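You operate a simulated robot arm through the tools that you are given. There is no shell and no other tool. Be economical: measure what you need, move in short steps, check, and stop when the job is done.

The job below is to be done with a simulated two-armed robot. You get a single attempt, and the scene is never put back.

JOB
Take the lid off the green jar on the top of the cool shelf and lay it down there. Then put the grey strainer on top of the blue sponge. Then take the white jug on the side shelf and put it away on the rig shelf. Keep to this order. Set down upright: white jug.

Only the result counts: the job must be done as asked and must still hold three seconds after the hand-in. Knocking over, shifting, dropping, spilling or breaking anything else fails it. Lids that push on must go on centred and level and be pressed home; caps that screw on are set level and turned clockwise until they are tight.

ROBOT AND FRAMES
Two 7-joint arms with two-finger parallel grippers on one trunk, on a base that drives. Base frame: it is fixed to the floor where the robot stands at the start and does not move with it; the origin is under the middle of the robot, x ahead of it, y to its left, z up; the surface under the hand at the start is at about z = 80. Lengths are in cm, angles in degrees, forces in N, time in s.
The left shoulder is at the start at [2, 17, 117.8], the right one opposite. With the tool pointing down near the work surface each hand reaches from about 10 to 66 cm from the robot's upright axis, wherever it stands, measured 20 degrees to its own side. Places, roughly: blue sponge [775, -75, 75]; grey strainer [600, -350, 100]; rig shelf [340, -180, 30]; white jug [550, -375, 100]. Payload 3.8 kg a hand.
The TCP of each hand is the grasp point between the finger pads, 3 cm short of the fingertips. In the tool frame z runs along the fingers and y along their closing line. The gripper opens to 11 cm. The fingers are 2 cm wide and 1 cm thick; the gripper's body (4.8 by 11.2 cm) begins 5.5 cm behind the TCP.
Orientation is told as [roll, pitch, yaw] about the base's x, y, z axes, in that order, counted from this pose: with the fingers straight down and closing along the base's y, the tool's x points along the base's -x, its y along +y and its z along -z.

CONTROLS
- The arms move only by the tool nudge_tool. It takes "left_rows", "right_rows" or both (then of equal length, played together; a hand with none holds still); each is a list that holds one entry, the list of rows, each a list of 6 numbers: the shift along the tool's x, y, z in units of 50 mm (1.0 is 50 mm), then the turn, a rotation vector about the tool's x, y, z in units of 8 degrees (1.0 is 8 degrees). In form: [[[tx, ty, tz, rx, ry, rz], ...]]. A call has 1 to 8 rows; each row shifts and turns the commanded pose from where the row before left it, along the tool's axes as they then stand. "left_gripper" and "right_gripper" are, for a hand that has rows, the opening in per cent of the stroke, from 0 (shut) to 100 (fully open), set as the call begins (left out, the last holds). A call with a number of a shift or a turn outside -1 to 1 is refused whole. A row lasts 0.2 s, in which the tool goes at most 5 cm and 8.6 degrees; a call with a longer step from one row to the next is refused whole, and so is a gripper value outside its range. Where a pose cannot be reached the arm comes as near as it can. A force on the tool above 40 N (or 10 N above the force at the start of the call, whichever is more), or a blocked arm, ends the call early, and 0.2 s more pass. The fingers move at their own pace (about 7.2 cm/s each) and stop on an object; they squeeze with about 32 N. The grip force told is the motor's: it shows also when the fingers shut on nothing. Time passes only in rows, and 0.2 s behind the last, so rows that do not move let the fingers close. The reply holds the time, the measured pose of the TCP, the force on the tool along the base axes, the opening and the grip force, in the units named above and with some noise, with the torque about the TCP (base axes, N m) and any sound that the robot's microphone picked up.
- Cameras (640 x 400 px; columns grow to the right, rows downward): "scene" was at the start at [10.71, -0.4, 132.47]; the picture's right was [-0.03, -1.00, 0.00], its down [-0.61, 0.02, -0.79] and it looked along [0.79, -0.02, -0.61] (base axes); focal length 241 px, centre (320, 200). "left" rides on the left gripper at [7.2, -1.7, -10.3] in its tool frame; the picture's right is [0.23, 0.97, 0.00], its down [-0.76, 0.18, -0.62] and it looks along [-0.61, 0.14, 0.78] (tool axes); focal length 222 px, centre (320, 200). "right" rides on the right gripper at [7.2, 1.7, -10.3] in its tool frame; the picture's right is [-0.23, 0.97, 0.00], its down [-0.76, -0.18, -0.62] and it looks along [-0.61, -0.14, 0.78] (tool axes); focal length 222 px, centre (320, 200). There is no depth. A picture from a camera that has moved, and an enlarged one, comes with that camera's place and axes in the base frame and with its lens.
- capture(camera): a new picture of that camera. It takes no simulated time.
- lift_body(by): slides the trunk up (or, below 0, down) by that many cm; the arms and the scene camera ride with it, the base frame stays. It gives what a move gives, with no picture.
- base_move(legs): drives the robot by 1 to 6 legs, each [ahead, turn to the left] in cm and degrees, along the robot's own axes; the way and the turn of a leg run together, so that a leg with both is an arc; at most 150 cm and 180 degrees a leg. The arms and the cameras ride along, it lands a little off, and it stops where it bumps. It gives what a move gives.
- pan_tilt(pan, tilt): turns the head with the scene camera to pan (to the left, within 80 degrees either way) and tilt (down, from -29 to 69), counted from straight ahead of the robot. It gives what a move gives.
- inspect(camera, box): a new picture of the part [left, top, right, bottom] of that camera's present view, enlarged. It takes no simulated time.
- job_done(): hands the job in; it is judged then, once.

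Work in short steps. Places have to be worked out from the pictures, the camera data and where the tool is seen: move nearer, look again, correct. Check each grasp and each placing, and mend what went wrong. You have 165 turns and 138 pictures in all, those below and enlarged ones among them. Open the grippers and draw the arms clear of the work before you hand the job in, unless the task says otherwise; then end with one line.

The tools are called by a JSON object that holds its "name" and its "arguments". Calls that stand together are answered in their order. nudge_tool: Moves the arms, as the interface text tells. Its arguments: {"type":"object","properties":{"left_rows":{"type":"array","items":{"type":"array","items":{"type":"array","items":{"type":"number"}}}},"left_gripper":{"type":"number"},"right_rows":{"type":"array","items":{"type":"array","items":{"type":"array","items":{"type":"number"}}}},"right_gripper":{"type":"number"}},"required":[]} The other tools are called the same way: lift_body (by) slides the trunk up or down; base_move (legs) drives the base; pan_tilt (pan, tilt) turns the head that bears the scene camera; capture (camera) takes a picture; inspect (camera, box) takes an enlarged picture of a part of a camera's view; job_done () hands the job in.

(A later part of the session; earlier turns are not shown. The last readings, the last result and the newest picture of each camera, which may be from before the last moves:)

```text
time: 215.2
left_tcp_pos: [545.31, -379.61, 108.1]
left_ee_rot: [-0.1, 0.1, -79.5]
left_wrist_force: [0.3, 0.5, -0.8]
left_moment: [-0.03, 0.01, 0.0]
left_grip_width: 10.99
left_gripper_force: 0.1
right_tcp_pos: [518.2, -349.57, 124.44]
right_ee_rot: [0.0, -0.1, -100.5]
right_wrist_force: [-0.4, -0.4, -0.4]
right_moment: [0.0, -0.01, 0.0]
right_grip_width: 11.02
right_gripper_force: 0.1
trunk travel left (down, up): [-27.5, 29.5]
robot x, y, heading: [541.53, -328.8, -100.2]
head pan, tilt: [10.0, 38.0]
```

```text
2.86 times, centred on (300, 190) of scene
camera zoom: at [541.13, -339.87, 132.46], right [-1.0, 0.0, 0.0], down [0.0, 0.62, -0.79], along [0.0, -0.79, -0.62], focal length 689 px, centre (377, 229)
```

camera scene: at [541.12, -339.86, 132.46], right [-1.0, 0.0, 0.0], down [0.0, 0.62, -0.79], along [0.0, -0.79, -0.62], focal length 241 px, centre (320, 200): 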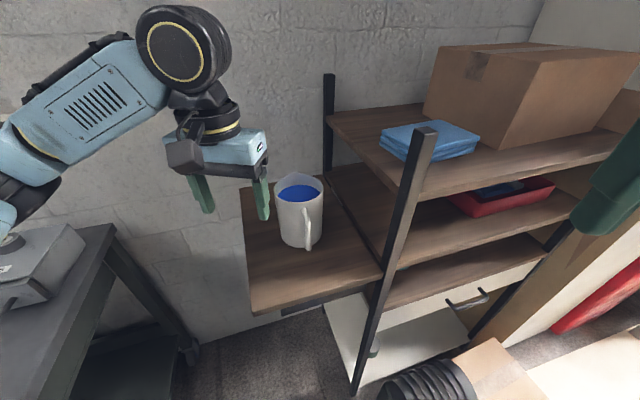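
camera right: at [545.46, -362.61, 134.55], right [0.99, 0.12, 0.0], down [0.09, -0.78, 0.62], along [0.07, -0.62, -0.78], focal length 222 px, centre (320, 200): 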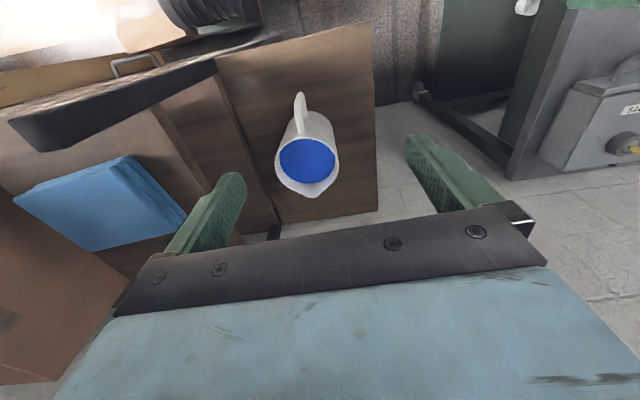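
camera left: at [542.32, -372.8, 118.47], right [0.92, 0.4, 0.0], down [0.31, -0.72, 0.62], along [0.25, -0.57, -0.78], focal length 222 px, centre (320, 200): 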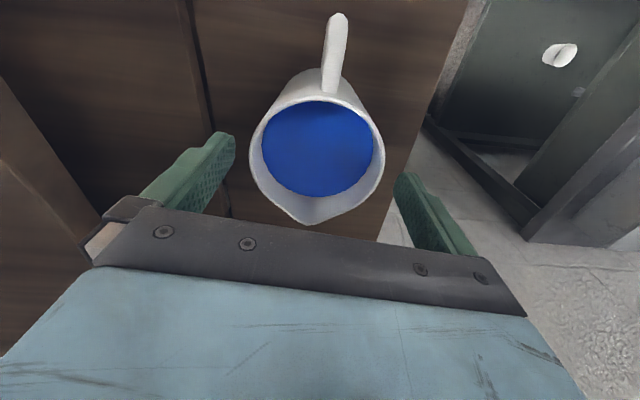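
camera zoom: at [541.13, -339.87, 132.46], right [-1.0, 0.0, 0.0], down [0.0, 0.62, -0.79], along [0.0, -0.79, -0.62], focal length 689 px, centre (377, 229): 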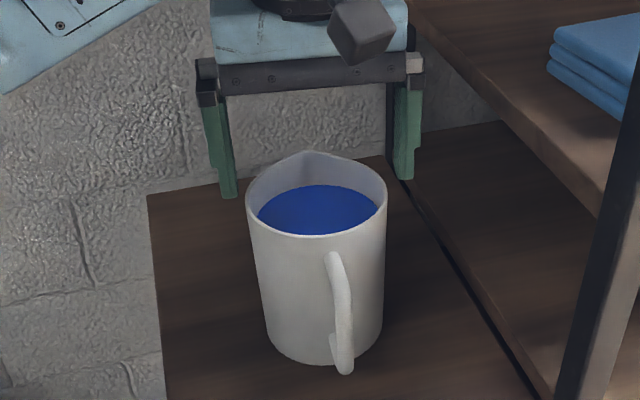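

Centred within 0.2 cm. I descend slowly around the jug, first 2.5 cm.

{"name": "nudge_tool", "arguments": {"left_rows": [[[0, -0.035, 0.1, 0, 0, 0], [0, 0, 0.1, 0, 0, 0], [0, 0, 0.1, 0, 0, 0], [0, 0, 0.1, 0, 0, 0], [0, 0, 0.1, 0, 0, 0], [0, 0, 0.1, 0, 0, 0], [0, 0, 0, 0, 0, 0]]]}}

{"name": "inspect", "arguments": {"camera": "scene", "box": [220, 120, 380, 260]}}

```text
time: 216.8
left_tcp_pos: [544.81, -379.49, 105.29]
left_ee_rot: [-0.1, 0.0, -79.4]
left_wrist_force: [0.2, 0.4, -0.7]
left_moment: [-0.02, -0.02, 0.04]
left_grip_width: 10.99
left_gripper_force: 0.1
right_tcp_pos: [518.18, -349.59, 124.33]
right_ee_rot: [0.0, 0.0, -100.5]
right_wrist_force: [0.6, 0.2, -0.3]
right_moment: [0.04, 0.0, 0.02]
right_grip_width: 10.99
right_gripper_force: 0.0
trunk travel left (down, up): [-27.5, 29.5]
robot x, y, heading: [541.68, -328.88, -99.7]
head pan, tilt: [10.0, 38.0]
```

```text
2.86 times, centred on (300, 190) of scene
camera zoom: at [541.13, -339.86, 132.46], right [-1.0, 0.0, 0.0], down [0.0, 0.62, -0.79], along [0.0, -0.79, -0.62], focal length 689 px, centre (377, 229)
```

zoom: 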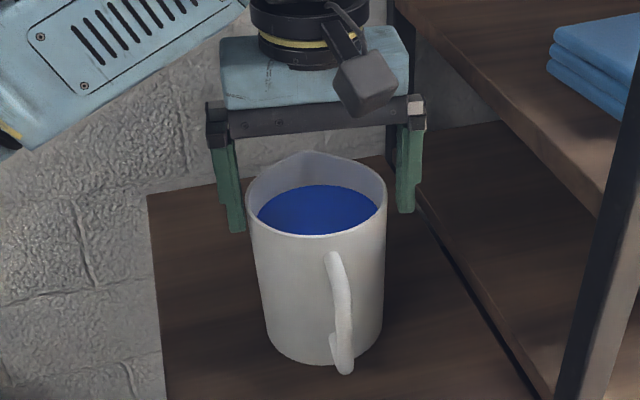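

Passing freely on both sides. I descend the remaining 4.8 cm.

{"name": "nudge_tool", "arguments": {"left_rows": [[[0, 0.03, 0.14, 0, 0, 0], [0, 0, 0.14, 0, 0, 0], [0, 0, 0.14, 0, 0, 0], [0, 0, 0.14, 0, 0, 0], [0, 0, 0.14, 0, 0, 0], [0, 0, 0.14, 0, 0, 0], [0, 0, 0.12, 0, 0, 0], [0, 0, 0, 0, 0, 0]]]}}

{"name": "inspect", "arguments": {"camera": "scene", "box": [220, 120, 380, 260]}}

```text
time: 218.6
left_tcp_pos: [545.13, -379.56, 100.51]
left_ee_rot: [-0.2, 0.1, -79.5]
left_wrist_force: [-0.4, 0.4, 0.0]
left_moment: [0.01, 0.02, -0.02]
left_grip_width: 10.99
left_gripper_force: 0.0
right_tcp_pos: [518.21, -349.56, 124.48]
right_ee_rot: [0.0, 0.0, -100.5]
right_wrist_force: [-0.7, 0.3, -0.3]
right_moment: [0.01, -0.01, -0.02]
right_grip_width: 10.99
right_gripper_force: 0.1
trunk travel left (down, up): [-27.5, 29.5]
robot x, y, heading: [541.45, -329.44, -99.7]
head pan, tilt: [10.0, 38.0]
```

```text
2.86 times, centred on (300, 190) of scene
camera zoom: at [541.13, -339.86, 132.46], right [-1.0, 0.0, 0.0], down [0.0, 0.62, -0.79], along [0.0, -0.79, -0.62], focal length 689 px, centre (377, 229)
```

zoom: 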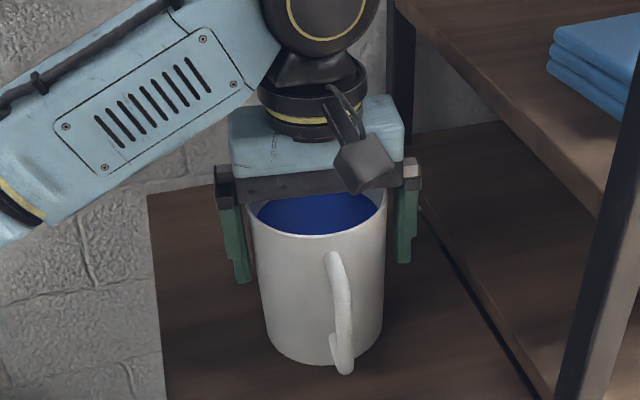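

I close on the jug body.

{"name": "nudge_tool", "arguments": {"left_rows": [[[0, 0, 0, 0, 0, 0], [0, 0, 0, 0, 0, 0], [0, 0, 0, 0, 0, 0]]], "left_gripper": 0}}

{"name": "nudge_tool", "arguments": {"left_rows": [[[0, 0, -0.1, 0, 0, 0], [0, 0, -0.15, 0, 0, 0], [0, 0, 0, 0, 0, 0]]]}}

{"name": "inspect", "arguments": {"camera": "scene", "box": [220, 120, 380, 260]}}

```text
time: 219.4
left_tcp_pos: [545.21, -379.5, 100.25]
left_ee_rot: [-0.1, -0.1, -79.5]
left_wrist_force: [2.0, 1.0, -0.2]
left_moment: [0.02, 0.18, 0.01]
left_grip_width: 10.43
left_gripper_force: 31.6
right_tcp_pos: [518.25, -349.73, 124.38]
right_ee_rot: [0.1, 0.0, -100.4]
right_wrist_force: [-0.2, -0.2, 0.1]
right_moment: [0.03, 0.0, 0.01]
right_grip_width: 10.99
right_gripper_force: 0.1
trunk travel left (down, up): [-27.5, 29.5]
robot x, y, heading: [541.62, -329.06, -100.1]
head pan, tilt: [10.0, 38.0]
```

```text
time: 220.2
left_tcp_pos: [545.25, -379.61, 101.69]
left_ee_rot: [0.1, 0.1, -79.5]
left_wrist_force: [-0.5, -0.3, -7.9]
left_moment: [0.0, -0.03, 0.03]
left_grip_width: 10.4
left_gripper_force: 32.3
right_tcp_pos: [518.09, -349.76, 124.33]
right_ee_rot: [0.0, 0.1, -100.5]
right_wrist_force: [-0.1, -0.3, 0.5]
right_moment: [-0.01, -0.01, -0.02]
right_grip_width: 10.99
right_gripper_force: 0.1
trunk travel left (down, up): [-27.5, 29.5]
robot x, y, heading: [541.42, -328.78, -100.0]
head pan, tilt: [10.0, 38.0]
```

```text
2.86 times, centred on (300, 190) of scene
camera zoom: at [541.14, -339.93, 132.45], right [-1.0, 0.0, 0.0], down [0.0, 0.62, -0.79], along [0.0, -0.79, -0.62], focal length 689 px, centre (377, 229)
```

zoom: 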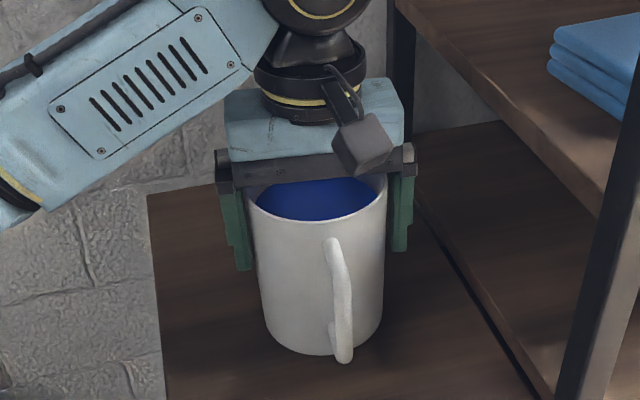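

Jug held (10.4 cm, 7.9 N weight, no moment). I raise it gently and draw it back toward the robot.

{"name": "nudge_tool", "arguments": {"left_rows": [[[0, 0, -0.2, 0, 0, 0], [0, 0, -0.3, 0, 0, 0], [0, 0, -0.3, 0, 0, 0], [0, 0, -0.3, 0, 0, 0], [0, 0, -0.3, 0, 0, 0], [0.1, 0, -0.2, 0, 0, 0], [0.2, 0.1, 0, 0, 0, 0], [0.25, 0.15, 0, 0, 0, 0]]]}}

{"name": "nudge_tool", "arguments": {"left_rows": [[[0.3, 0.15, 0, 0, 0, 0], [0.3, 0.2, 0, 0, 0, 0], [0.3, 0.2, 0, 0, 0, 0], [0.3, 0.2, 0, 0, 0, 0.3], [0.3, 0.1, 0, 0, 0, 0.3], [0.2, 0, 0, 0, 0, 0.3], [0.1, 0, 0, 0, 0, 0.3], [0, 0, 0, 0, 0, 0]]]}}

{"name": "capture", "arguments": {"camera": "scene"}}

```text
time: 222.0
left_tcp_pos: [545.91, -376.7, 109.65]
left_ee_rot: [-0.1, 0.0, -79.5]
left_wrist_force: [-0.3, -0.3, -8.5]
left_moment: [0.01, 0.0, 0.0]
left_grip_width: 10.47
left_gripper_force: 31.8
right_tcp_pos: [518.19, -349.66, 124.35]
right_ee_rot: [0.0, 0.0, -100.5]
right_wrist_force: [-1.0, -0.1, 0.3]
right_moment: [-0.02, -0.03, -0.05]
right_grip_width: 11.01
right_gripper_force: 0.0
trunk travel left (down, up): [-27.5, 29.5]
robot x, y, heading: [541.7, -328.89, -100.1]
head pan, tilt: [10.0, 38.0]
```

```text
time: 223.8
left_tcp_pos: [548.78, -366.97, 109.6]
left_ee_rot: [-0.1, 0.0, -89.1]
left_wrist_force: [0.0, -0.6, -6.7]
left_moment: [0.05, -0.02, 0.01]
left_grip_width: 10.43
left_gripper_force: 31.8
right_tcp_pos: [518.18, -349.77, 124.28]
right_ee_rot: [0.1, 0.0, -100.5]
right_wrist_force: [-0.1, 0.7, -0.4]
right_moment: [0.02, 0.05, 0.01]
right_grip_width: 10.99
right_gripper_force: 0.1
trunk travel left (down, up): [-27.5, 29.5]
robot x, y, heading: [541.83, -328.64, -100.0]
head pan, tilt: [10.0, 38.0]
```

```text
47 pictures are left
camera scene: at [541.14, -339.92, 132.46], right [-1.0, 0.0, 0.0], down [0.0, 0.62, -0.79], along [0.0, -0.79, -0.62], focal length 241 px, centre (320, 200)
```

scene: 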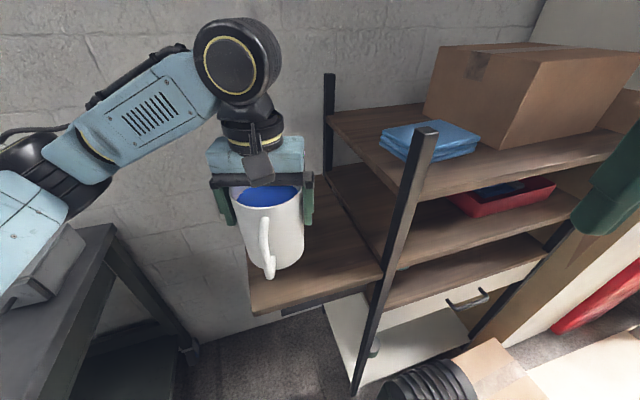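

The jug is stable above the shelf. I back off 55 cm and turn right to face the rig and look for its shelf at about [340, -180, 30].

{"name": "base_move", "arguments": {"legs": [[-25, 0], [-32, 0], [0, -52], [0, -52]]}}

{"name": "pan_tilt", "arguments": {"pan": 0, "tilt": 22}}

{"name": "capture", "arguments": {"camera": "scene"}}

```text
time: 232.0
left_tcp_pos: [512.94, -271.16, 109.64]
left_ee_rot: [-0.1, 0.0, 166.4]
left_wrist_force: [0.3, 0.2, -8.1]
left_moment: [0.01, -0.03, -0.02]
left_grip_width: 10.47
left_gripper_force: 32.3
right_tcp_pos: [537.22, -245.96, 124.43]
right_ee_rot: [0.0, 0.0, 154.8]
right_wrist_force: [0.1, 0.8, 0.1]
right_moment: [-0.01, 0.02, 0.01]
right_grip_width: 11.01
right_gripper_force: 0.0
trunk travel left (down, up): [-27.5, 29.5]
robot x, y, heading: [551.08, -273.42, 155.4]
head pan, tilt: [10.0, 38.0]
```

```text
time: 232.8
left_tcp_pos: [512.77, -271.23, 109.66]
left_ee_rot: [-0.1, 0.0, 166.3]
left_wrist_force: [0.4, -0.5, -7.9]
left_moment: [0.01, -0.02, -0.03]
left_grip_width: 10.45
left_gripper_force: 32.1
right_tcp_pos: [537.05, -246.05, 124.34]
right_ee_rot: [-0.1, 0.0, 155.0]
right_wrist_force: [0.3, 0.4, 0.3]
right_moment: [-0.04, -0.02, 0.01]
right_grip_width: 10.99
right_gripper_force: 0.0
trunk travel left (down, up): [-27.5, 29.5]
robot x, y, heading: [551.01, -273.88, 155.2]
head pan, tilt: [0.0, 22.0]
```

```text
46 pictures are left
camera scene: at [540.87, -269.21, 134.97], right [0.42, 0.91, 0.0], down [0.34, -0.16, -0.93], along [-0.84, 0.39, -0.38], focal length 241 px, centre (320, 200)
```

scene: 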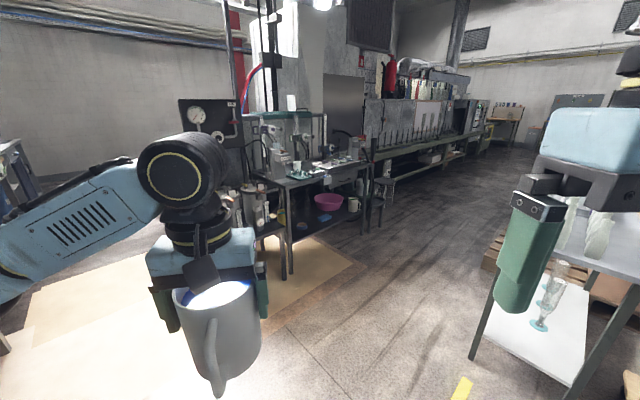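

{"name": "inspect", "arguments": {"camera": "scene", "box": [220, 100, 400, 290]}}

```text
2.11 times, centred on (310, 195) of scene
camera zoom: at [540.87, -269.21, 134.97], right [0.42, 0.91, 0.0], down [0.34, -0.16, -0.93], along [-0.84, 0.39, -0.38], focal length 507 px, centre (341, 210)
```

zoom: 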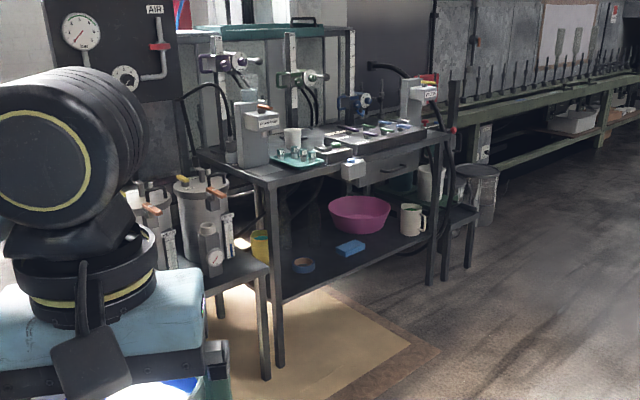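

The rig shelf is the lower shelf (z≈30) of the rig's table; its top is at ≈79, front edge along u≈291. I drive into the aisle in front of it in two legs, keeping clear of the glassware table on the right.

{"name": "base_move", "arguments": {"legs": [[0, 17.5], [82, 0], [0, -64], [60, 0]]}}

{"name": "pan_tilt", "arguments": {"pan": 40, "tilt": 35}}

{"name": "capture", "arguments": {"camera": "scene"}}

{"name": "pan_tilt", "arguments": {"pan": -20, "tilt": 30}}

{"name": "capture", "arguments": {"camera": "scene"}}

```text
time: 244.1
left_tcp_pos: [426.68, -176.32, 109.63]
left_ee_rot: [-0.1, 0.0, 118.5]
left_wrist_force: [0.1, 0.2, -8.1]
left_moment: [-0.04, -0.02, 0.01]
left_grip_width: 10.46
left_gripper_force: 32.2
right_tcp_pos: [461.77, -177.54, 124.34]
right_ee_rot: [0.1, 0.0, 107.1]
right_wrist_force: [-0.4, 0.0, -0.6]
right_moment: [0.0, 0.05, -0.04]
right_grip_width: 11.02
right_gripper_force: 0.1
trunk travel left (down, up): [-27.5, 29.5]
robot x, y, heading: [450.68, -206.86, 107.7]
head pan, tilt: [0.0, 22.0]
```

```text
time: 245.2
left_tcp_pos: [426.67, -176.48, 109.6]
left_ee_rot: [-0.2, 0.0, 118.6]
left_wrist_force: [0.1, 0.4, -7.8]
left_moment: [-0.08, -0.02, -0.01]
left_grip_width: 10.46
left_gripper_force: 32.3
right_tcp_pos: [461.67, -177.57, 124.34]
right_ee_rot: [0.0, 0.0, 107.2]
right_wrist_force: [0.7, -0.1, 0.1]
right_moment: [0.02, 0.02, -0.02]
right_grip_width: 10.97
right_gripper_force: 0.1
trunk travel left (down, up): [-27.5, 29.5]
robot x, y, heading: [450.55, -206.53, 107.3]
head pan, tilt: [40.0, 35.0]
```

```text
44 pictures are left
camera scene: at [442.54, -200.1, 132.91], right [0.54, 0.84, 0.0], down [0.48, -0.31, -0.82], along [-0.69, 0.44, -0.57], focal length 241 px, centre (320, 200)
```

scene: 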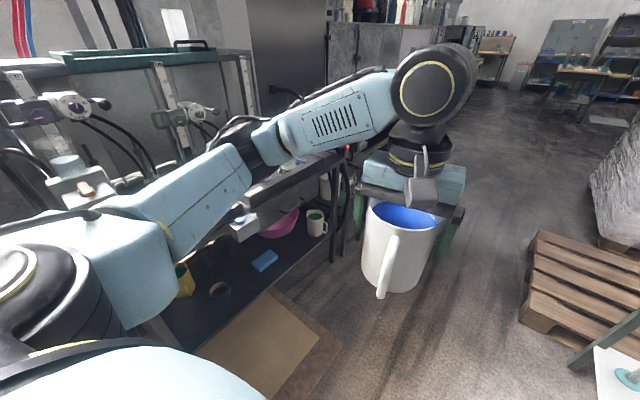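

```text
time: 246.4
left_tcp_pos: [426.73, -176.35, 109.62]
left_ee_rot: [-0.2, 0.1, 118.5]
left_wrist_force: [-0.3, 0.4, -8.5]
left_moment: [-0.03, 0.01, 0.0]
left_grip_width: 10.44
left_gripper_force: 32.1
right_tcp_pos: [461.8, -177.59, 124.39]
right_ee_rot: [0.0, 0.1, 107.1]
right_wrist_force: [-0.1, 0.1, 1.0]
right_moment: [0.0, -0.01, 0.0]
right_grip_width: 10.98
right_gripper_force: 0.0
trunk travel left (down, up): [-27.5, 29.5]
robot x, y, heading: [450.56, -206.33, 107.6]
head pan, tilt: [-20.0, 30.0]
```

```text
43 pictures are left
camera scene: at [450.35, -195.8, 133.69], right [1.0, -0.04, 0.0], down [-0.02, -0.5, -0.87], along [0.04, 0.86, -0.5], focal length 241 px, centre (320, 200)
```

scene: 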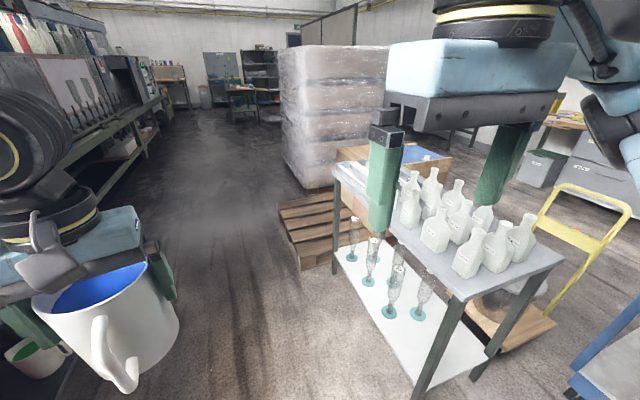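

Free spot on the rig shelf between the blue brick (v≈282) and the ring (v≈308), front edge at u≈292. I drive 60 cm on and turn left to face the rig table squarely.

{"name": "base_move", "arguments": {"legs": [[60, 0], [0, 45], [0, 46]]}}

{"name": "pan_tilt", "arguments": {"pan": 0, "tilt": 45}}

{"name": "capture", "arguments": {"camera": "scene"}}

```text
time: 254.1
left_tcp_pos: [403.63, -174.83, 109.57]
left_ee_rot: [-0.1, 0.0, -149.0]
left_wrist_force: [-0.6, 0.2, -8.4]
left_moment: [0.05, -0.07, 0.0]
left_grip_width: 10.45
left_gripper_force: 32.4
right_tcp_pos: [403.07, -139.88, 124.3]
right_ee_rot: [-0.1, 0.0, -160.4]
right_wrist_force: [-0.3, -0.8, 0.5]
right_moment: [0.02, -0.01, -0.01]
right_grip_width: 11.0
right_gripper_force: 0.0
trunk travel left (down, up): [-27.5, 29.5]
robot x, y, heading: [432.73, -149.57, -159.9]
head pan, tilt: [-20.0, 30.0]
```

```text
time: 254.9
left_tcp_pos: [403.51, -174.81, 109.56]
left_ee_rot: [-0.1, 0.1, -148.9]
left_wrist_force: [-0.3, 0.0, -7.2]
left_moment: [0.07, -0.06, 0.01]
left_grip_width: 10.44
left_gripper_force: 31.7
right_tcp_pos: [403.14, -139.74, 124.43]
right_ee_rot: [0.0, -0.1, -160.4]
right_wrist_force: [-0.2, 0.2, 0.7]
right_moment: [0.02, 0.0, -0.02]
right_grip_width: 10.99
right_gripper_force: 0.1
trunk travel left (down, up): [-27.5, 29.5]
robot x, y, heading: [432.86, -149.56, -160.1]
head pan, tilt: [0.0, 45.0]
```

```text
42 pictures are left
camera scene: at [423.06, -153.28, 131.44], right [-0.34, 0.94, 0.0], down [0.66, 0.24, -0.71], along [-0.66, -0.24, -0.71], focal length 241 px, centre (320, 200)
```

scene: 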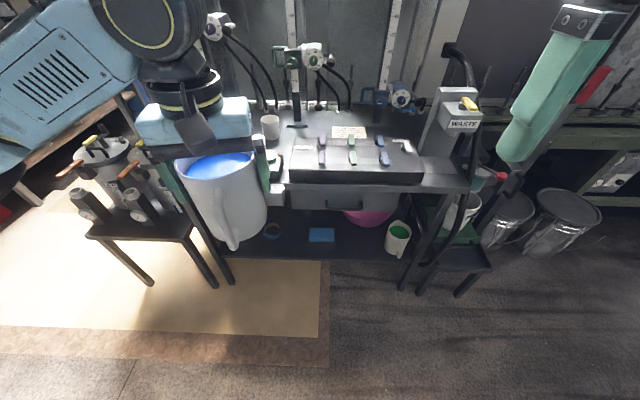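

I'm squarely in front; the spot between ring (v=308) and brick (v=282) is confirmed, target jug centre ≈ [360.2, -189.2]. I lower the trunk fully first; nothing is below the jug here.

{"name": "lift_body", "arguments": {"by": -14}}

{"name": "lift_body", "arguments": {"by": -13}}

{"name": "nudge_tool", "arguments": {"left_rows": [[[0, 0, 0.3, 0, 0, 0.3], [0, 0, 0.4, 0, 0, 0.3], [0, 0, 0.5, 0, 0, 0.3], [0, 0, 0.5, 0, 0, 0.3], [0, 0, 0.5, 0, 0, 0.3], [0, 0, 0.4, 0, 0, 0], [0, 0, 0.3, 0, 0, 0], [0, 0, 0, 0, 0, 0]]]}}

{"name": "capture", "arguments": {"camera": "scene"}}

```text
time: 256.6
left_tcp_pos: [403.49, -174.85, 95.65]
left_ee_rot: [0.0, 0.0, -149.0]
left_wrist_force: [0.7, -0.3, -7.9]
left_moment: [0.01, -0.04, 0.02]
left_grip_width: 10.44
left_gripper_force: 31.7
right_tcp_pos: [403.17, -139.83, 110.35]
right_ee_rot: [0.1, 0.0, -160.3]
right_wrist_force: [0.8, -0.1, -0.3]
right_moment: [0.0, 0.0, -0.02]
right_grip_width: 10.99
right_gripper_force: 0.0
trunk travel left (down, up): [-13.5, 43.5]
robot x, y, heading: [432.71, -149.26, -159.8]
head pan, tilt: [0.0, 45.0]
```

```text
time: 258.1
left_tcp_pos: [403.49, -174.87, 82.55]
left_ee_rot: [-0.1, 0.1, -149.1]
left_wrist_force: [-0.5, 0.0, -6.8]
left_moment: [0.03, -0.01, -0.02]
left_grip_width: 10.44
left_gripper_force: 32.1
right_tcp_pos: [403.15, -139.81, 97.37]
right_ee_rot: [-0.1, 0.0, -160.4]
right_wrist_force: [0.5, -0.1, 0.7]
right_moment: [0.0, -0.01, -0.03]
right_grip_width: 10.98
right_gripper_force: 0.0
trunk travel left (down, up): [-0.5, 56.5]
robot x, y, heading: [433.0, -149.78, -160.0]
head pan, tilt: [0.0, 45.0]
```

```text
time: 259.9
left_tcp_pos: [403.54, -174.59, 68.15]
left_ee_rot: [-0.2, 0.0, -160.9]
left_wrist_force: [0.1, -0.2, -7.0]
left_moment: [0.0, -0.03, 0.0]
left_grip_width: 10.42
left_gripper_force: 31.8
right_tcp_pos: [403.06, -139.75, 97.24]
right_ee_rot: [0.0, -0.1, -160.5]
right_wrist_force: [0.3, 0.5, -0.5]
right_moment: [0.03, 0.0, 0.02]
right_grip_width: 11.0
right_gripper_force: 0.0
trunk travel left (down, up): [-0.5, 56.5]
robot x, y, heading: [432.28, -149.84, -159.8]
head pan, tilt: [0.0, 45.0]
```

```text
41 pictures are left
camera scene: at [423.07, -153.28, 104.43], right [-0.34, 0.94, 0.0], down [0.66, 0.24, -0.71], along [-0.66, -0.24, -0.71], focal length 241 px, centre (320, 200)
```

scene: 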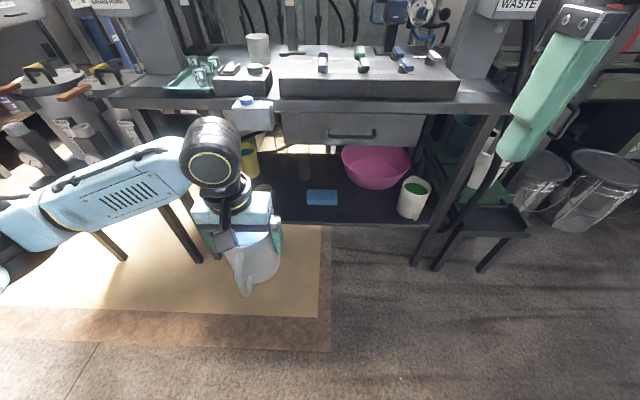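

Everything's steady. I continue lowering.

{"name": "nudge_tool", "arguments": {"left_rows": [[[0, 0, 0.3, 0, 0, 0], [0, 0, 0.5, 0, 0, 0], [0, 0, 0.5, 0, 0, 0], [0, 0, 0.5, 0, 0, 0], [0, 0, 0.5, 0, 0, 0], [0, 0, 0.4, 0, 0, 0], [0, 0, 0.3, 0, 0, 0], [0, 0, 0, 0, 0, 0]]]}}

{"name": "nudge_tool", "arguments": {"left_rows": [[[0, 0, 0.3, 0, 0, 0], [0, 0, 0.4, 0, 0, 0], [0, 0, 0.4, 0, 0, 0], [0, 0, 0.4, 0, 0, 0], [0, 0, 0.4, 0, 0, 0], [0, 0, 0.2, 0, 0, 0], [0, 0, 0, 0, 0, 0]]]}}

{"name": "capture", "arguments": {"camera": "scene"}}

{"name": "capture", "arguments": {"camera": "left"}}

```text
time: 261.8
left_tcp_pos: [403.62, -174.78, 53.06]
left_ee_rot: [0.0, -0.1, -161.1]
left_wrist_force: [-0.3, 0.0, -7.2]
left_moment: [0.02, -0.05, 0.03]
left_grip_width: 10.43
left_gripper_force: 31.7
right_tcp_pos: [403.14, -139.73, 97.34]
right_ee_rot: [-0.1, 0.0, -160.4]
right_wrist_force: [0.4, 0.0, 0.4]
right_moment: [-0.01, 0.01, -0.02]
right_grip_width: 10.99
right_gripper_force: 0.0
trunk travel left (down, up): [-0.5, 56.5]
robot x, y, heading: [432.79, -149.86, -159.6]
head pan, tilt: [0.0, 45.0]
```

```text
time: 263.4
left_tcp_pos: [403.47, -174.68, 42.44]
left_ee_rot: [-0.1, 0.0, -161.0]
left_wrist_force: [1.1, -0.2, -8.8]
left_moment: [0.05, -0.03, 0.01]
left_grip_width: 10.41
left_gripper_force: 32.5
right_tcp_pos: [403.17, -139.79, 97.45]
right_ee_rot: [0.0, 0.1, -160.4]
right_wrist_force: [-0.3, 0.8, 0.8]
right_moment: [-0.03, 0.02, -0.02]
right_grip_width: 11.01
right_gripper_force: 0.1
trunk travel left (down, up): [-0.5, 56.5]
robot x, y, heading: [432.6, -149.15, -159.9]
head pan, tilt: [0.0, 45.0]
```

```text
40 pictures are left
camera scene: at [423.07, -153.28, 104.43], right [-0.34, 0.94, 0.0], down [0.66, 0.24, -0.71], along [-0.66, -0.24, -0.71], focal length 241 px, centre (320, 200)
```

scene: 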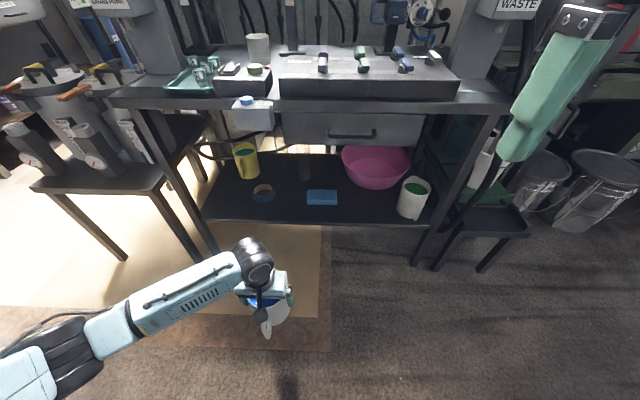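

```text
39 pictures are left
camera left: at [409.87, -170.76, 52.95], right [0.53, -0.85, 0.0], down [-0.66, -0.42, 0.62], along [-0.53, -0.33, -0.78], focal length 222 px, centre (320, 200)
```

left: 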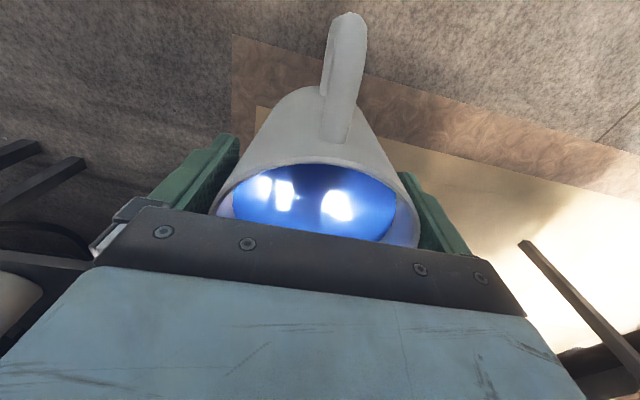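

The forearm runs low and level, fine for going under the table top. I extend the hand 21 cm straight toward the rig (jug still in front of the edge), so the arm straightens.

{"name": "nudge_tool", "arguments": {"left_rows": [[[-0.3, 0, 0, 0, 0, 0], [-0.6, 0, 0, 0, 0, 0], [-0.65, 0, 0, 0, 0, 0], [-0.65, 0, 0, 0, 0, 0], [-0.65, 0, 0, 0, 0, 0], [-0.6, 0, 0, 0, 0, 0], [-0.4, 0, 0, 0, 0, 0], [0, 0, 0, 0, 0, 0]]]}}

{"name": "capture", "arguments": {"camera": "scene"}}

```text
time: 265.1
left_tcp_pos: [385.25, -181.19, 42.55]
left_ee_rot: [-0.1, 0.0, -161.1]
left_wrist_force: [0.7, -0.4, -8.5]
left_moment: [0.01, -0.01, 0.03]
left_grip_width: 10.42
left_gripper_force: 32.1
right_tcp_pos: [403.07, -139.74, 97.43]
right_ee_rot: [0.0, 0.1, -160.4]
right_wrist_force: [0.9, 0.0, -0.4]
right_moment: [0.0, 0.01, 0.0]
right_grip_width: 10.98
right_gripper_force: 0.1
trunk travel left (down, up): [-0.5, 56.5]
robot x, y, heading: [432.56, -149.5, -159.8]
head pan, tilt: [0.0, 45.0]
```

```text
38 pictures are left
camera scene: at [423.06, -153.28, 104.43], right [-0.34, 0.94, 0.0], down [0.66, 0.24, -0.71], along [-0.66, -0.24, -0.71], focal length 241 px, centre (320, 200)
```

scene: 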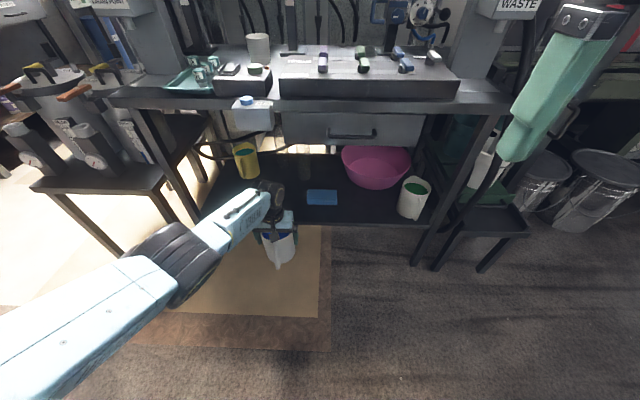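

Hand now at u≈306, v≈296, elbow well inside the left leg but near the height of the small box hanging on the table edge. I lower the jug 2 cm, then drive in 12 cm and look.

{"name": "nudge_tool", "arguments": {"left_rows": [[[0, 0, 0.2, 0, 0, 0], [0, 0, 0.2, 0, 0, 0], [0, 0, 0, 0, 0, 0]]]}}

{"name": "base_move", "arguments": {"legs": [[0, -1], [12, 0]]}}

{"name": "capture", "arguments": {"camera": "scene"}}

{"name": "capture", "arguments": {"camera": "left"}}

```text
time: 265.9
left_tcp_pos: [385.69, -180.92, 40.61]
left_ee_rot: [-0.1, 0.0, -160.9]
left_wrist_force: [0.5, -0.4, -7.9]
left_moment: [0.03, -0.03, -0.01]
left_grip_width: 10.43
left_gripper_force: 31.8
left hand out of reach, approached as far as the arm can: row 2
right_tcp_pos: [403.15, -139.85, 97.47]
right_ee_rot: [0.0, 0.0, -160.4]
right_wrist_force: [0.4, -0.1, 0.3]
right_moment: [0.02, 0.01, 0.01]
right_grip_width: 11.01
right_gripper_force: 0.0
trunk travel left (down, up): [-0.5, 56.5]
robot x, y, heading: [432.7, -150.02, -160.0]
head pan, tilt: [0.0, 45.0]
```

```text
time: 267.5
left_tcp_pos: [374.21, -184.12, 40.71]
left_ee_rot: [-0.1, 0.1, -161.8]
left_wrist_force: [0.1, -0.3, -8.4]
left_moment: [0.05, -0.06, 0.01]
left_grip_width: 10.4
left_gripper_force: 32.0
right_tcp_pos: [392.14, -143.17, 97.35]
right_ee_rot: [0.0, 0.1, -161.2]
right_wrist_force: [-0.7, 1.0, -0.1]
right_moment: [0.02, 0.01, 0.02]
right_grip_width: 11.02
right_gripper_force: 0.0
trunk travel left (down, up): [-0.5, 56.5]
robot x, y, heading: [421.61, -153.7, -160.8]
head pan, tilt: [0.0, 45.0]
```

```text
37 pictures are left
camera scene: at [411.89, -156.96, 104.43], right [-0.33, 0.95, 0.0], down [0.67, 0.23, -0.71], along [-0.67, -0.23, -0.71], focal length 241 px, centre (320, 200)
```

scene: 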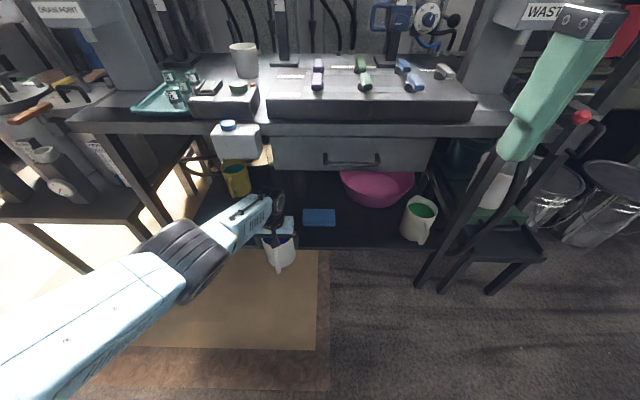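

```text
36 pictures are left
camera left: at [380.68, -180.25, 51.07], right [0.52, -0.86, 0.0], down [-0.67, -0.41, 0.62], along [-0.53, -0.32, -0.78], focal length 222 px, centre (320, 200)
```

left: 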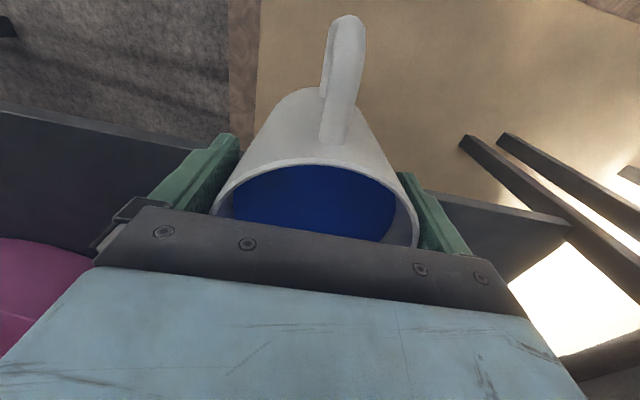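

The arm is at its reach limit at this height, so I bring the hand 6 cm back toward the robot (base will go closer instead), and check the elbow.

{"name": "nudge_tool", "arguments": {"left_rows": [[[0.3, 0, 0, 0, 0, 0], [0.4, 0, 0, 0, 0, 0], [0.4, 0, 0, 0, 0, 0], [0.3, 0, 0, 0, 0, 0], [0, 0, 0, 0, 0, 0]]]}}

{"name": "base_move", "arguments": {"legs": [[12, 0]]}}

{"name": "capture", "arguments": {"camera": "scene"}}

{"name": "capture", "arguments": {"camera": "left"}}

```text
time: 268.7
left_tcp_pos: [380.78, -181.92, 40.62]
left_ee_rot: [0.0, 0.1, -161.9]
left_wrist_force: [-0.7, 0.0, -7.9]
left_moment: [0.03, -0.09, -0.01]
left_grip_width: 10.42
left_gripper_force: 32.2
right_tcp_pos: [392.22, -143.09, 97.43]
right_ee_rot: [0.0, 0.0, -161.4]
right_wrist_force: [0.3, 0.2, 0.5]
right_moment: [-0.01, 0.03, 0.03]
right_grip_width: 11.03
right_gripper_force: 0.0
trunk travel left (down, up): [-0.5, 56.5]
robot x, y, heading: [421.62, -153.08, -161.0]
head pan, tilt: [0.0, 45.0]
```

```text
time: 270.0
left_tcp_pos: [369.31, -185.68, 40.73]
left_ee_rot: [-0.1, 0.1, -162.0]
left_wrist_force: [-0.1, 1.0, -7.8]
left_moment: [0.02, -0.05, -0.03]
left_grip_width: 10.41
left_gripper_force: 31.3
right_tcp_pos: [380.79, -147.02, 97.38]
right_ee_rot: [0.0, 0.0, -161.3]
right_wrist_force: [-0.3, 0.0, 0.9]
right_moment: [-0.02, 0.02, 0.02]
right_grip_width: 11.0
right_gripper_force: 0.1
trunk travel left (down, up): [-0.5, 56.5]
robot x, y, heading: [410.28, -157.57, -160.9]
head pan, tilt: [0.0, 45.0]
```

```text
35 pictures are left
camera scene: at [400.41, -160.9, 104.43], right [-0.33, 0.95, 0.0], down [0.67, 0.23, -0.71], along [-0.67, -0.23, -0.71], focal length 241 px, centre (320, 200)
```

scene: 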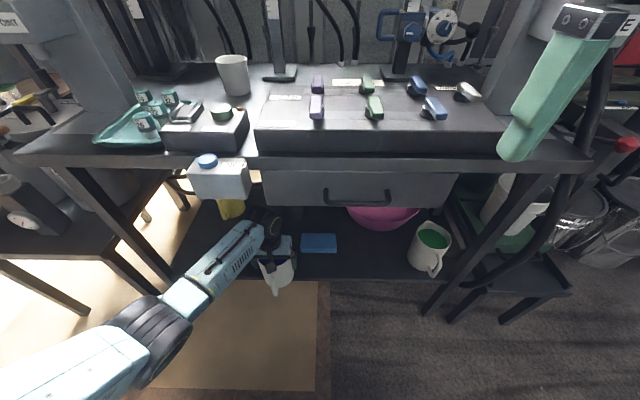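

```text
34 pictures are left
camera left: at [375.85, -181.89, 51.09], right [0.52, -0.86, 0.0], down [-0.67, -0.41, 0.62], along [-0.53, -0.32, -0.78], focal length 222 px, centre (320, 200)
```

left: 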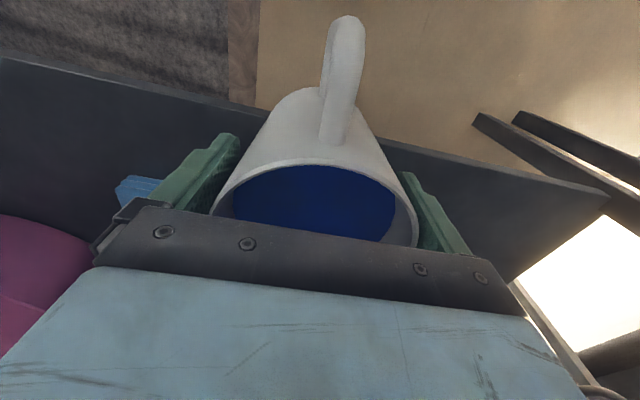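

All clear. I drive the last 9 cm in.

{"name": "base_move", "arguments": {"legs": [[9, 0]]}}

{"name": "capture", "arguments": {"camera": "scene"}}

{"name": "capture", "arguments": {"camera": "left"}}

```text
time: 271.1
left_tcp_pos: [361.04, -188.73, 40.71]
left_ee_rot: [0.1, 0.0, -161.8]
left_wrist_force: [0.0, 0.6, -8.8]
left_moment: [0.04, -0.07, -0.02]
left_grip_width: 10.41
left_gripper_force: 31.9
right_tcp_pos: [372.23, -150.04, 97.48]
right_ee_rot: [0.0, 0.0, -161.2]
right_wrist_force: [0.0, 0.2, 0.1]
right_moment: [-0.01, 0.04, -0.01]
right_grip_width: 10.99
right_gripper_force: 0.1
trunk travel left (down, up): [-0.5, 56.5]
robot x, y, heading: [401.7, -160.45, -160.7]
head pan, tilt: [0.0, 45.0]
```

```text
33 pictures are left
camera scene: at [391.92, -163.85, 104.43], right [-0.33, 0.95, 0.0], down [0.67, 0.23, -0.71], along [-0.67, -0.23, -0.71], focal length 241 px, centre (320, 200)
```

scene: 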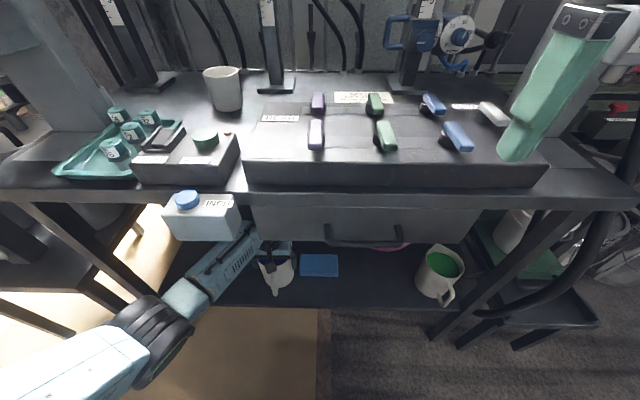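

```text
32 pictures are left
camera left: at [367.4, -184.88, 51.07], right [0.52, -0.86, 0.0], down [-0.67, -0.41, 0.62], along [-0.53, -0.32, -0.78], focal length 222 px, centre (320, 200)
```

left: 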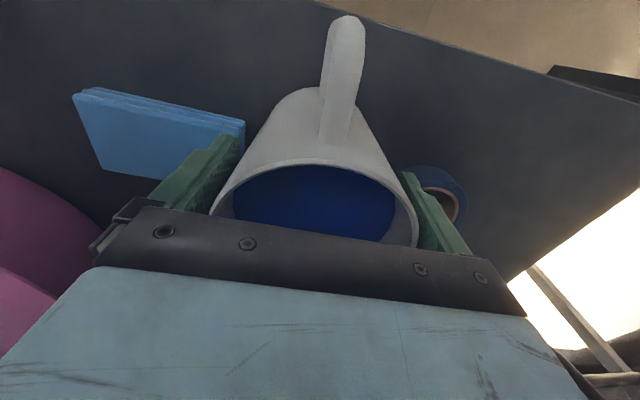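

The jug is over the shelf at u=281, v=295. The gap centre is v≈296.7, so I shift 1.5 cm left and lower 1.5 cm, then feel for contact.

{"name": "nudge_tool", "arguments": {"left_rows": [[[0, 0.15, 0, 0, 0, 0], [0, 0.15, 0, 0, 0, 0], [0, 0, 0.15, 0, 0, 0], [0, 0, 0.1, 0, 0, 0], [0, 0, 0, 0, 0, 0]]]}}

{"name": "capture", "arguments": {"camera": "left"}}

```text
time: 272.3
left_tcp_pos: [361.24, -190.15, 39.72]
left_ee_rot: [0.0, -0.4, -162.0]
left_wrist_force: [2.2, -3.8, 27.4]
left_moment: [-0.03, 0.37, -0.26]
left_grip_width: 10.34
left_gripper_force: 31.4
right_tcp_pos: [372.37, -149.96, 97.5]
right_ee_rot: [0.0, 0.0, -161.3]
right_wrist_force: [-1.0, 0.3, -0.2]
right_moment: [-0.02, 0.0, 0.0]
right_grip_width: 11.0
right_gripper_force: 0.1
trunk travel left (down, up): [-0.5, 56.5]
robot x, y, heading: [401.62, -160.28, -160.9]
head pan, tilt: [0.0, 45.0]
```

```text
31 pictures are left
camera left: at [367.78, -186.31, 50.02], right [0.52, -0.86, 0.0], down [-0.67, -0.41, 0.63], along [-0.54, -0.32, -0.78], focal length 222 px, centre (320, 200)
```

left: 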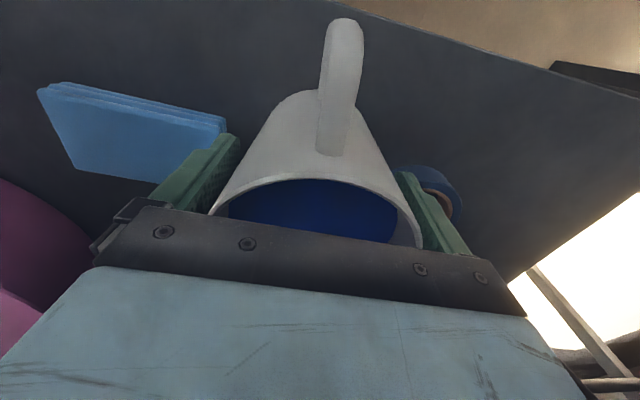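

Contact: the jug rests on the shelf (27 N) and slid slightly in the grip. I ease up 0.3 cm and check it's level.

{"name": "nudge_tool", "arguments": {"left_rows": [[[0, 0, -0.06, 0, 0, 0], [0, 0, 0, 0, 0, 0]]]}}

{"name": "inspect", "arguments": {"camera": "scene", "box": [200, 200, 360, 330]}}

{"name": "capture", "arguments": {"camera": "left"}}

```text
time: 272.9
left_tcp_pos: [361.44, -190.1, 39.71]
left_ee_rot: [-0.1, 0.2, -161.9]
left_wrist_force: [-4.6, -2.7, 6.5]
left_moment: [-0.24, 0.42, -0.01]
left_grip_width: 10.32
left_gripper_force: 32.1
right_tcp_pos: [372.3, -149.87, 97.42]
right_ee_rot: [0.0, -0.1, -161.3]
right_wrist_force: [0.1, 0.5, -0.1]
right_moment: [-0.01, 0.0, -0.03]
right_grip_width: 10.98
right_gripper_force: 0.0
trunk travel left (down, up): [-0.5, 56.5]
robot x, y, heading: [401.58, -160.28, -160.7]
head pan, tilt: [0.0, 45.0]
```

```text
3.08 times, centred on (280, 265) of scene
camera zoom: at [391.98, -163.8, 104.43], right [-0.33, 0.95, 0.0], down [0.67, 0.23, -0.71], along [-0.67, -0.23, -0.71], focal length 742 px, centre (443, 0)
```

zoom: 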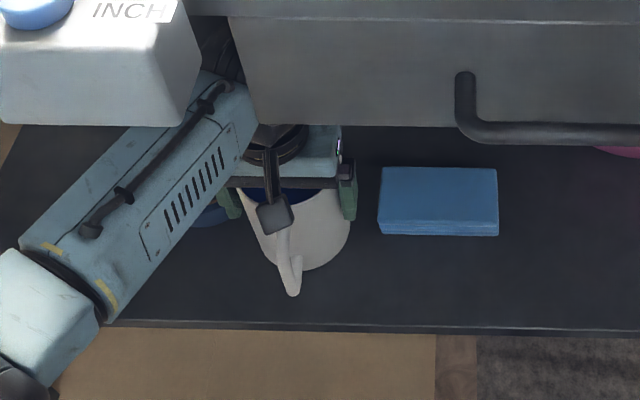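

```text
29 pictures are left
camera left: at [367.9, -186.24, 50.05], right [0.52, -0.86, 0.0], down [-0.67, -0.41, 0.62], along [-0.53, -0.32, -0.78], focal length 222 px, centre (320, 200)
```

left: 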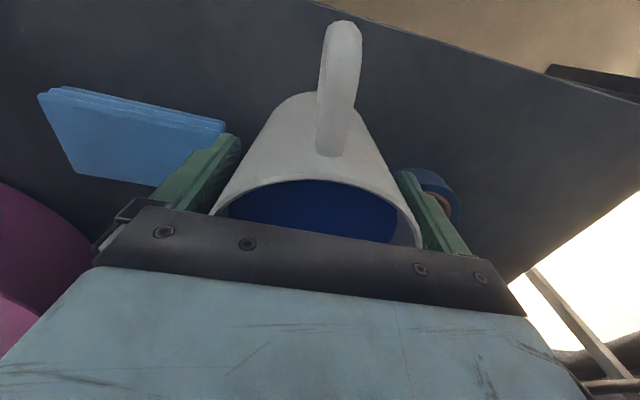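

The jug stands on the shelf, nearly level, with only light residual force. I open the gripper fully without moving.

{"name": "nudge_tool", "arguments": {"left_rows": [[[0, 0, 0, 0, 0, 0], [0, 0, 0, 0, 0, 0], [0, 0, 0, 0, 0, 0]]], "left_gripper": 100}}

{"name": "capture", "arguments": {"camera": "left"}}

{"name": "inspect", "arguments": {"camera": "scene", "box": [240, 220, 320, 310]}}

```text
time: 273.7
left_tcp_pos: [361.36, -190.25, 39.61]
left_ee_rot: [0.1, 0.0, -161.9]
left_wrist_force: [-0.1, -0.5, 0.6]
left_moment: [0.02, -0.01, -0.02]
left_grip_width: 10.99
left_gripper_force: 0.1
right_tcp_pos: [372.36, -149.9, 97.38]
right_ee_rot: [0.0, 0.1, -161.3]
right_wrist_force: [0.6, -0.8, -1.0]
right_moment: [0.0, -0.03, -0.02]
right_grip_width: 11.0
right_gripper_force: 0.0
trunk travel left (down, up): [-0.5, 56.5]
robot x, y, heading: [401.63, -160.41, -161.0]
head pan, tilt: [0.0, 45.0]
```

```text
28 pictures are left
camera left: at [367.86, -186.28, 50.1], right [0.52, -0.86, 0.0], down [-0.67, -0.41, 0.62], along [-0.53, -0.32, -0.78], focal length 222 px, centre (320, 200)
```

left: 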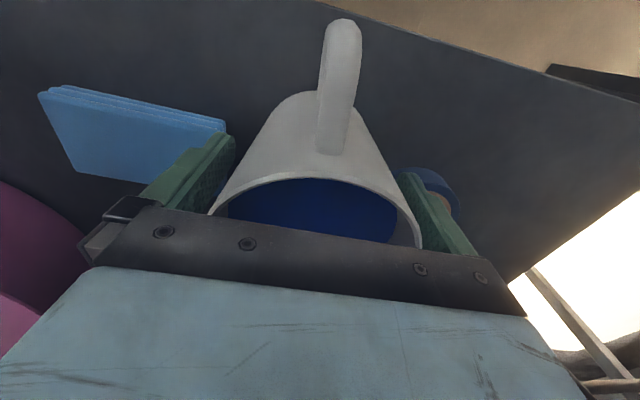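

```text
4.44 times, centred on (280, 265) of scene
camera zoom: at [391.97, -163.82, 104.44], right [-0.33, 0.95, 0.0], down [0.67, 0.23, -0.71], along [-0.67, -0.23, -0.71], focal length 1071 px, centre (498, -89)
```

zoom: 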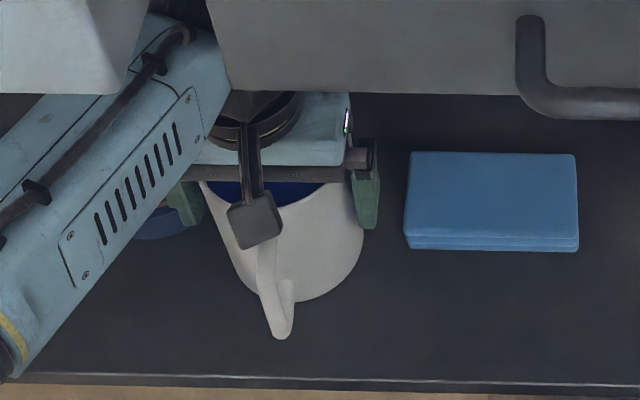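

Released with no residual force. The table's hanging box limits rising, so I withdraw horizontally toward the robot: the fingers slide clear past the jug's sides (handle lies between them, palm is above the rim). First small steps.

{"name": "nudge_tool", "arguments": {"left_rows": [[[0, 0, -0.06, 0, 0, 0], [0.08, 0, 0, 0, 0, 0], [0.1, 0, 0, 0, 0, 0], [0.12, 0, 0, 0, 0, 0], [0, 0, 0, 0, 0, 0]]]}}

{"name": "capture", "arguments": {"camera": "left"}}

```text
time: 274.9
left_tcp_pos: [362.9, -189.61, 40.08]
left_ee_rot: [-0.1, 0.1, -161.9]
left_wrist_force: [0.2, -1.7, 0.5]
left_moment: [0.04, 0.02, -0.04]
left_grip_width: 11.01
left_gripper_force: 0.0
right_tcp_pos: [372.32, -150.0, 97.38]
right_ee_rot: [0.1, -0.1, -161.3]
right_wrist_force: [0.3, -0.9, 0.0]
right_moment: [-0.02, 0.01, -0.01]
right_grip_width: 11.01
right_gripper_force: 0.2
trunk travel left (down, up): [-0.5, 56.5]
robot x, y, heading: [401.78, -160.25, -160.9]
head pan, tilt: [0.0, 45.0]
```

```text
26 pictures are left
camera left: at [369.33, -185.83, 50.44], right [0.52, -0.86, 0.0], down [-0.67, -0.41, 0.62], along [-0.53, -0.32, -0.78], focal length 222 px, centre (320, 200)
```

left: 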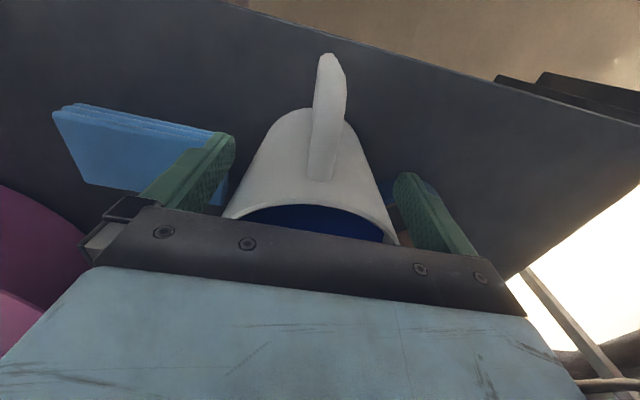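

The jug stays put. I continue withdrawing 14 cm.

{"name": "nudge_tool", "arguments": {"left_rows": [[[0.2, 0, 0, 0, 0, 0], [0.3, 0, 0, 0, 0, 0], [0.4, 0, 0, 0, 0, 0], [0.5, 0, 0, 0, 0, 0], [0.5, 0, 0, 0, 0, 0], [0.5, 0, 0, 0, 0, 0], [0.4, 0, 0, 0, 0, 0], [0, 0, 0, 0, 0, 0]]]}}

{"name": "capture", "arguments": {"camera": "scene"}}

```text
time: 276.7
left_tcp_pos: [376.08, -185.21, 40.09]
left_ee_rot: [0.0, 0.1, -161.8]
left_wrist_force: [0.2, -0.5, -0.4]
left_moment: [-0.01, 0.0, 0.0]
left_grip_width: 10.98
left_gripper_force: 0.1
right_tcp_pos: [372.25, -150.02, 97.4]
right_ee_rot: [0.1, 0.0, -161.3]
right_wrist_force: [0.7, 0.1, 0.4]
right_moment: [0.0, 0.0, -0.04]
right_grip_width: 10.99
right_gripper_force: 0.1
trunk travel left (down, up): [-0.5, 56.5]
robot x, y, heading: [401.97, -160.46, -160.7]
head pan, tilt: [0.0, 45.0]
```

```text
25 pictures are left
camera scene: at [391.97, -163.82, 104.44], right [-0.33, 0.95, 0.0], down [0.67, 0.23, -0.71], along [-0.67, -0.23, -0.71], focal length 241 px, centre (320, 200)
```

scene: 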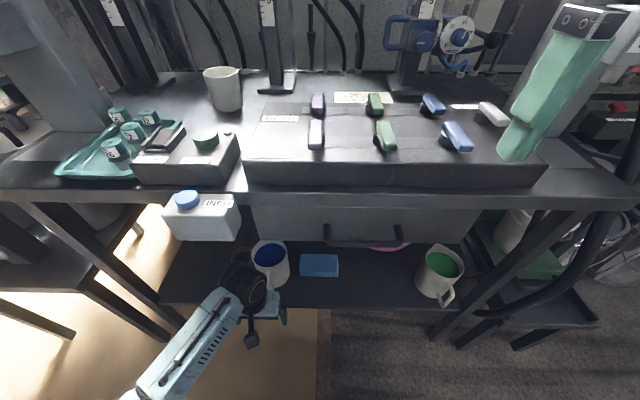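

The jug stands upright on the shelf. I back the base 35 cm straight out and inspect.

{"name": "base_move", "arguments": {"legs": [[-35, 0]]}}

{"name": "inspect", "arguments": {"camera": "scene", "box": [180, 80, 440, 270]}}

```text
time: 278.9
left_tcp_pos: [408.94, -173.66, 40.1]
left_ee_rot: [-0.1, 0.0, -162.2]
left_wrist_force: [0.3, 0.3, -1.1]
left_moment: [0.02, 0.01, -0.01]
left_grip_width: 10.98
left_gripper_force: 0.1
right_tcp_pos: [405.45, -138.43, 97.47]
right_ee_rot: [0.0, -0.1, -161.7]
right_wrist_force: [-0.3, -0.8, -0.6]
right_moment: [0.02, 0.01, 0.01]
right_grip_width: 11.0
right_gripper_force: 0.0
trunk travel left (down, up): [-0.5, 56.5]
robot x, y, heading: [434.95, -148.58, -161.1]
head pan, tilt: [0.0, 45.0]
```

```text
2.11 times, centred on (310, 175) of scene
camera zoom: at [425.07, -152.42, 104.44], right [-0.32, 0.95, 0.0], down [0.67, 0.23, -0.71], along [-0.67, -0.23, -0.71], focal length 507 px, centre (341, 253)
```

zoom: 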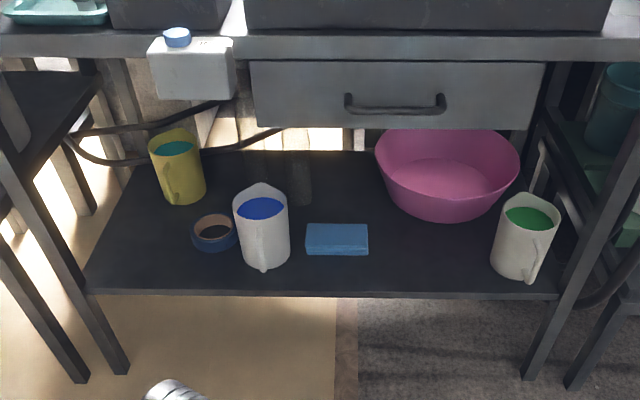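

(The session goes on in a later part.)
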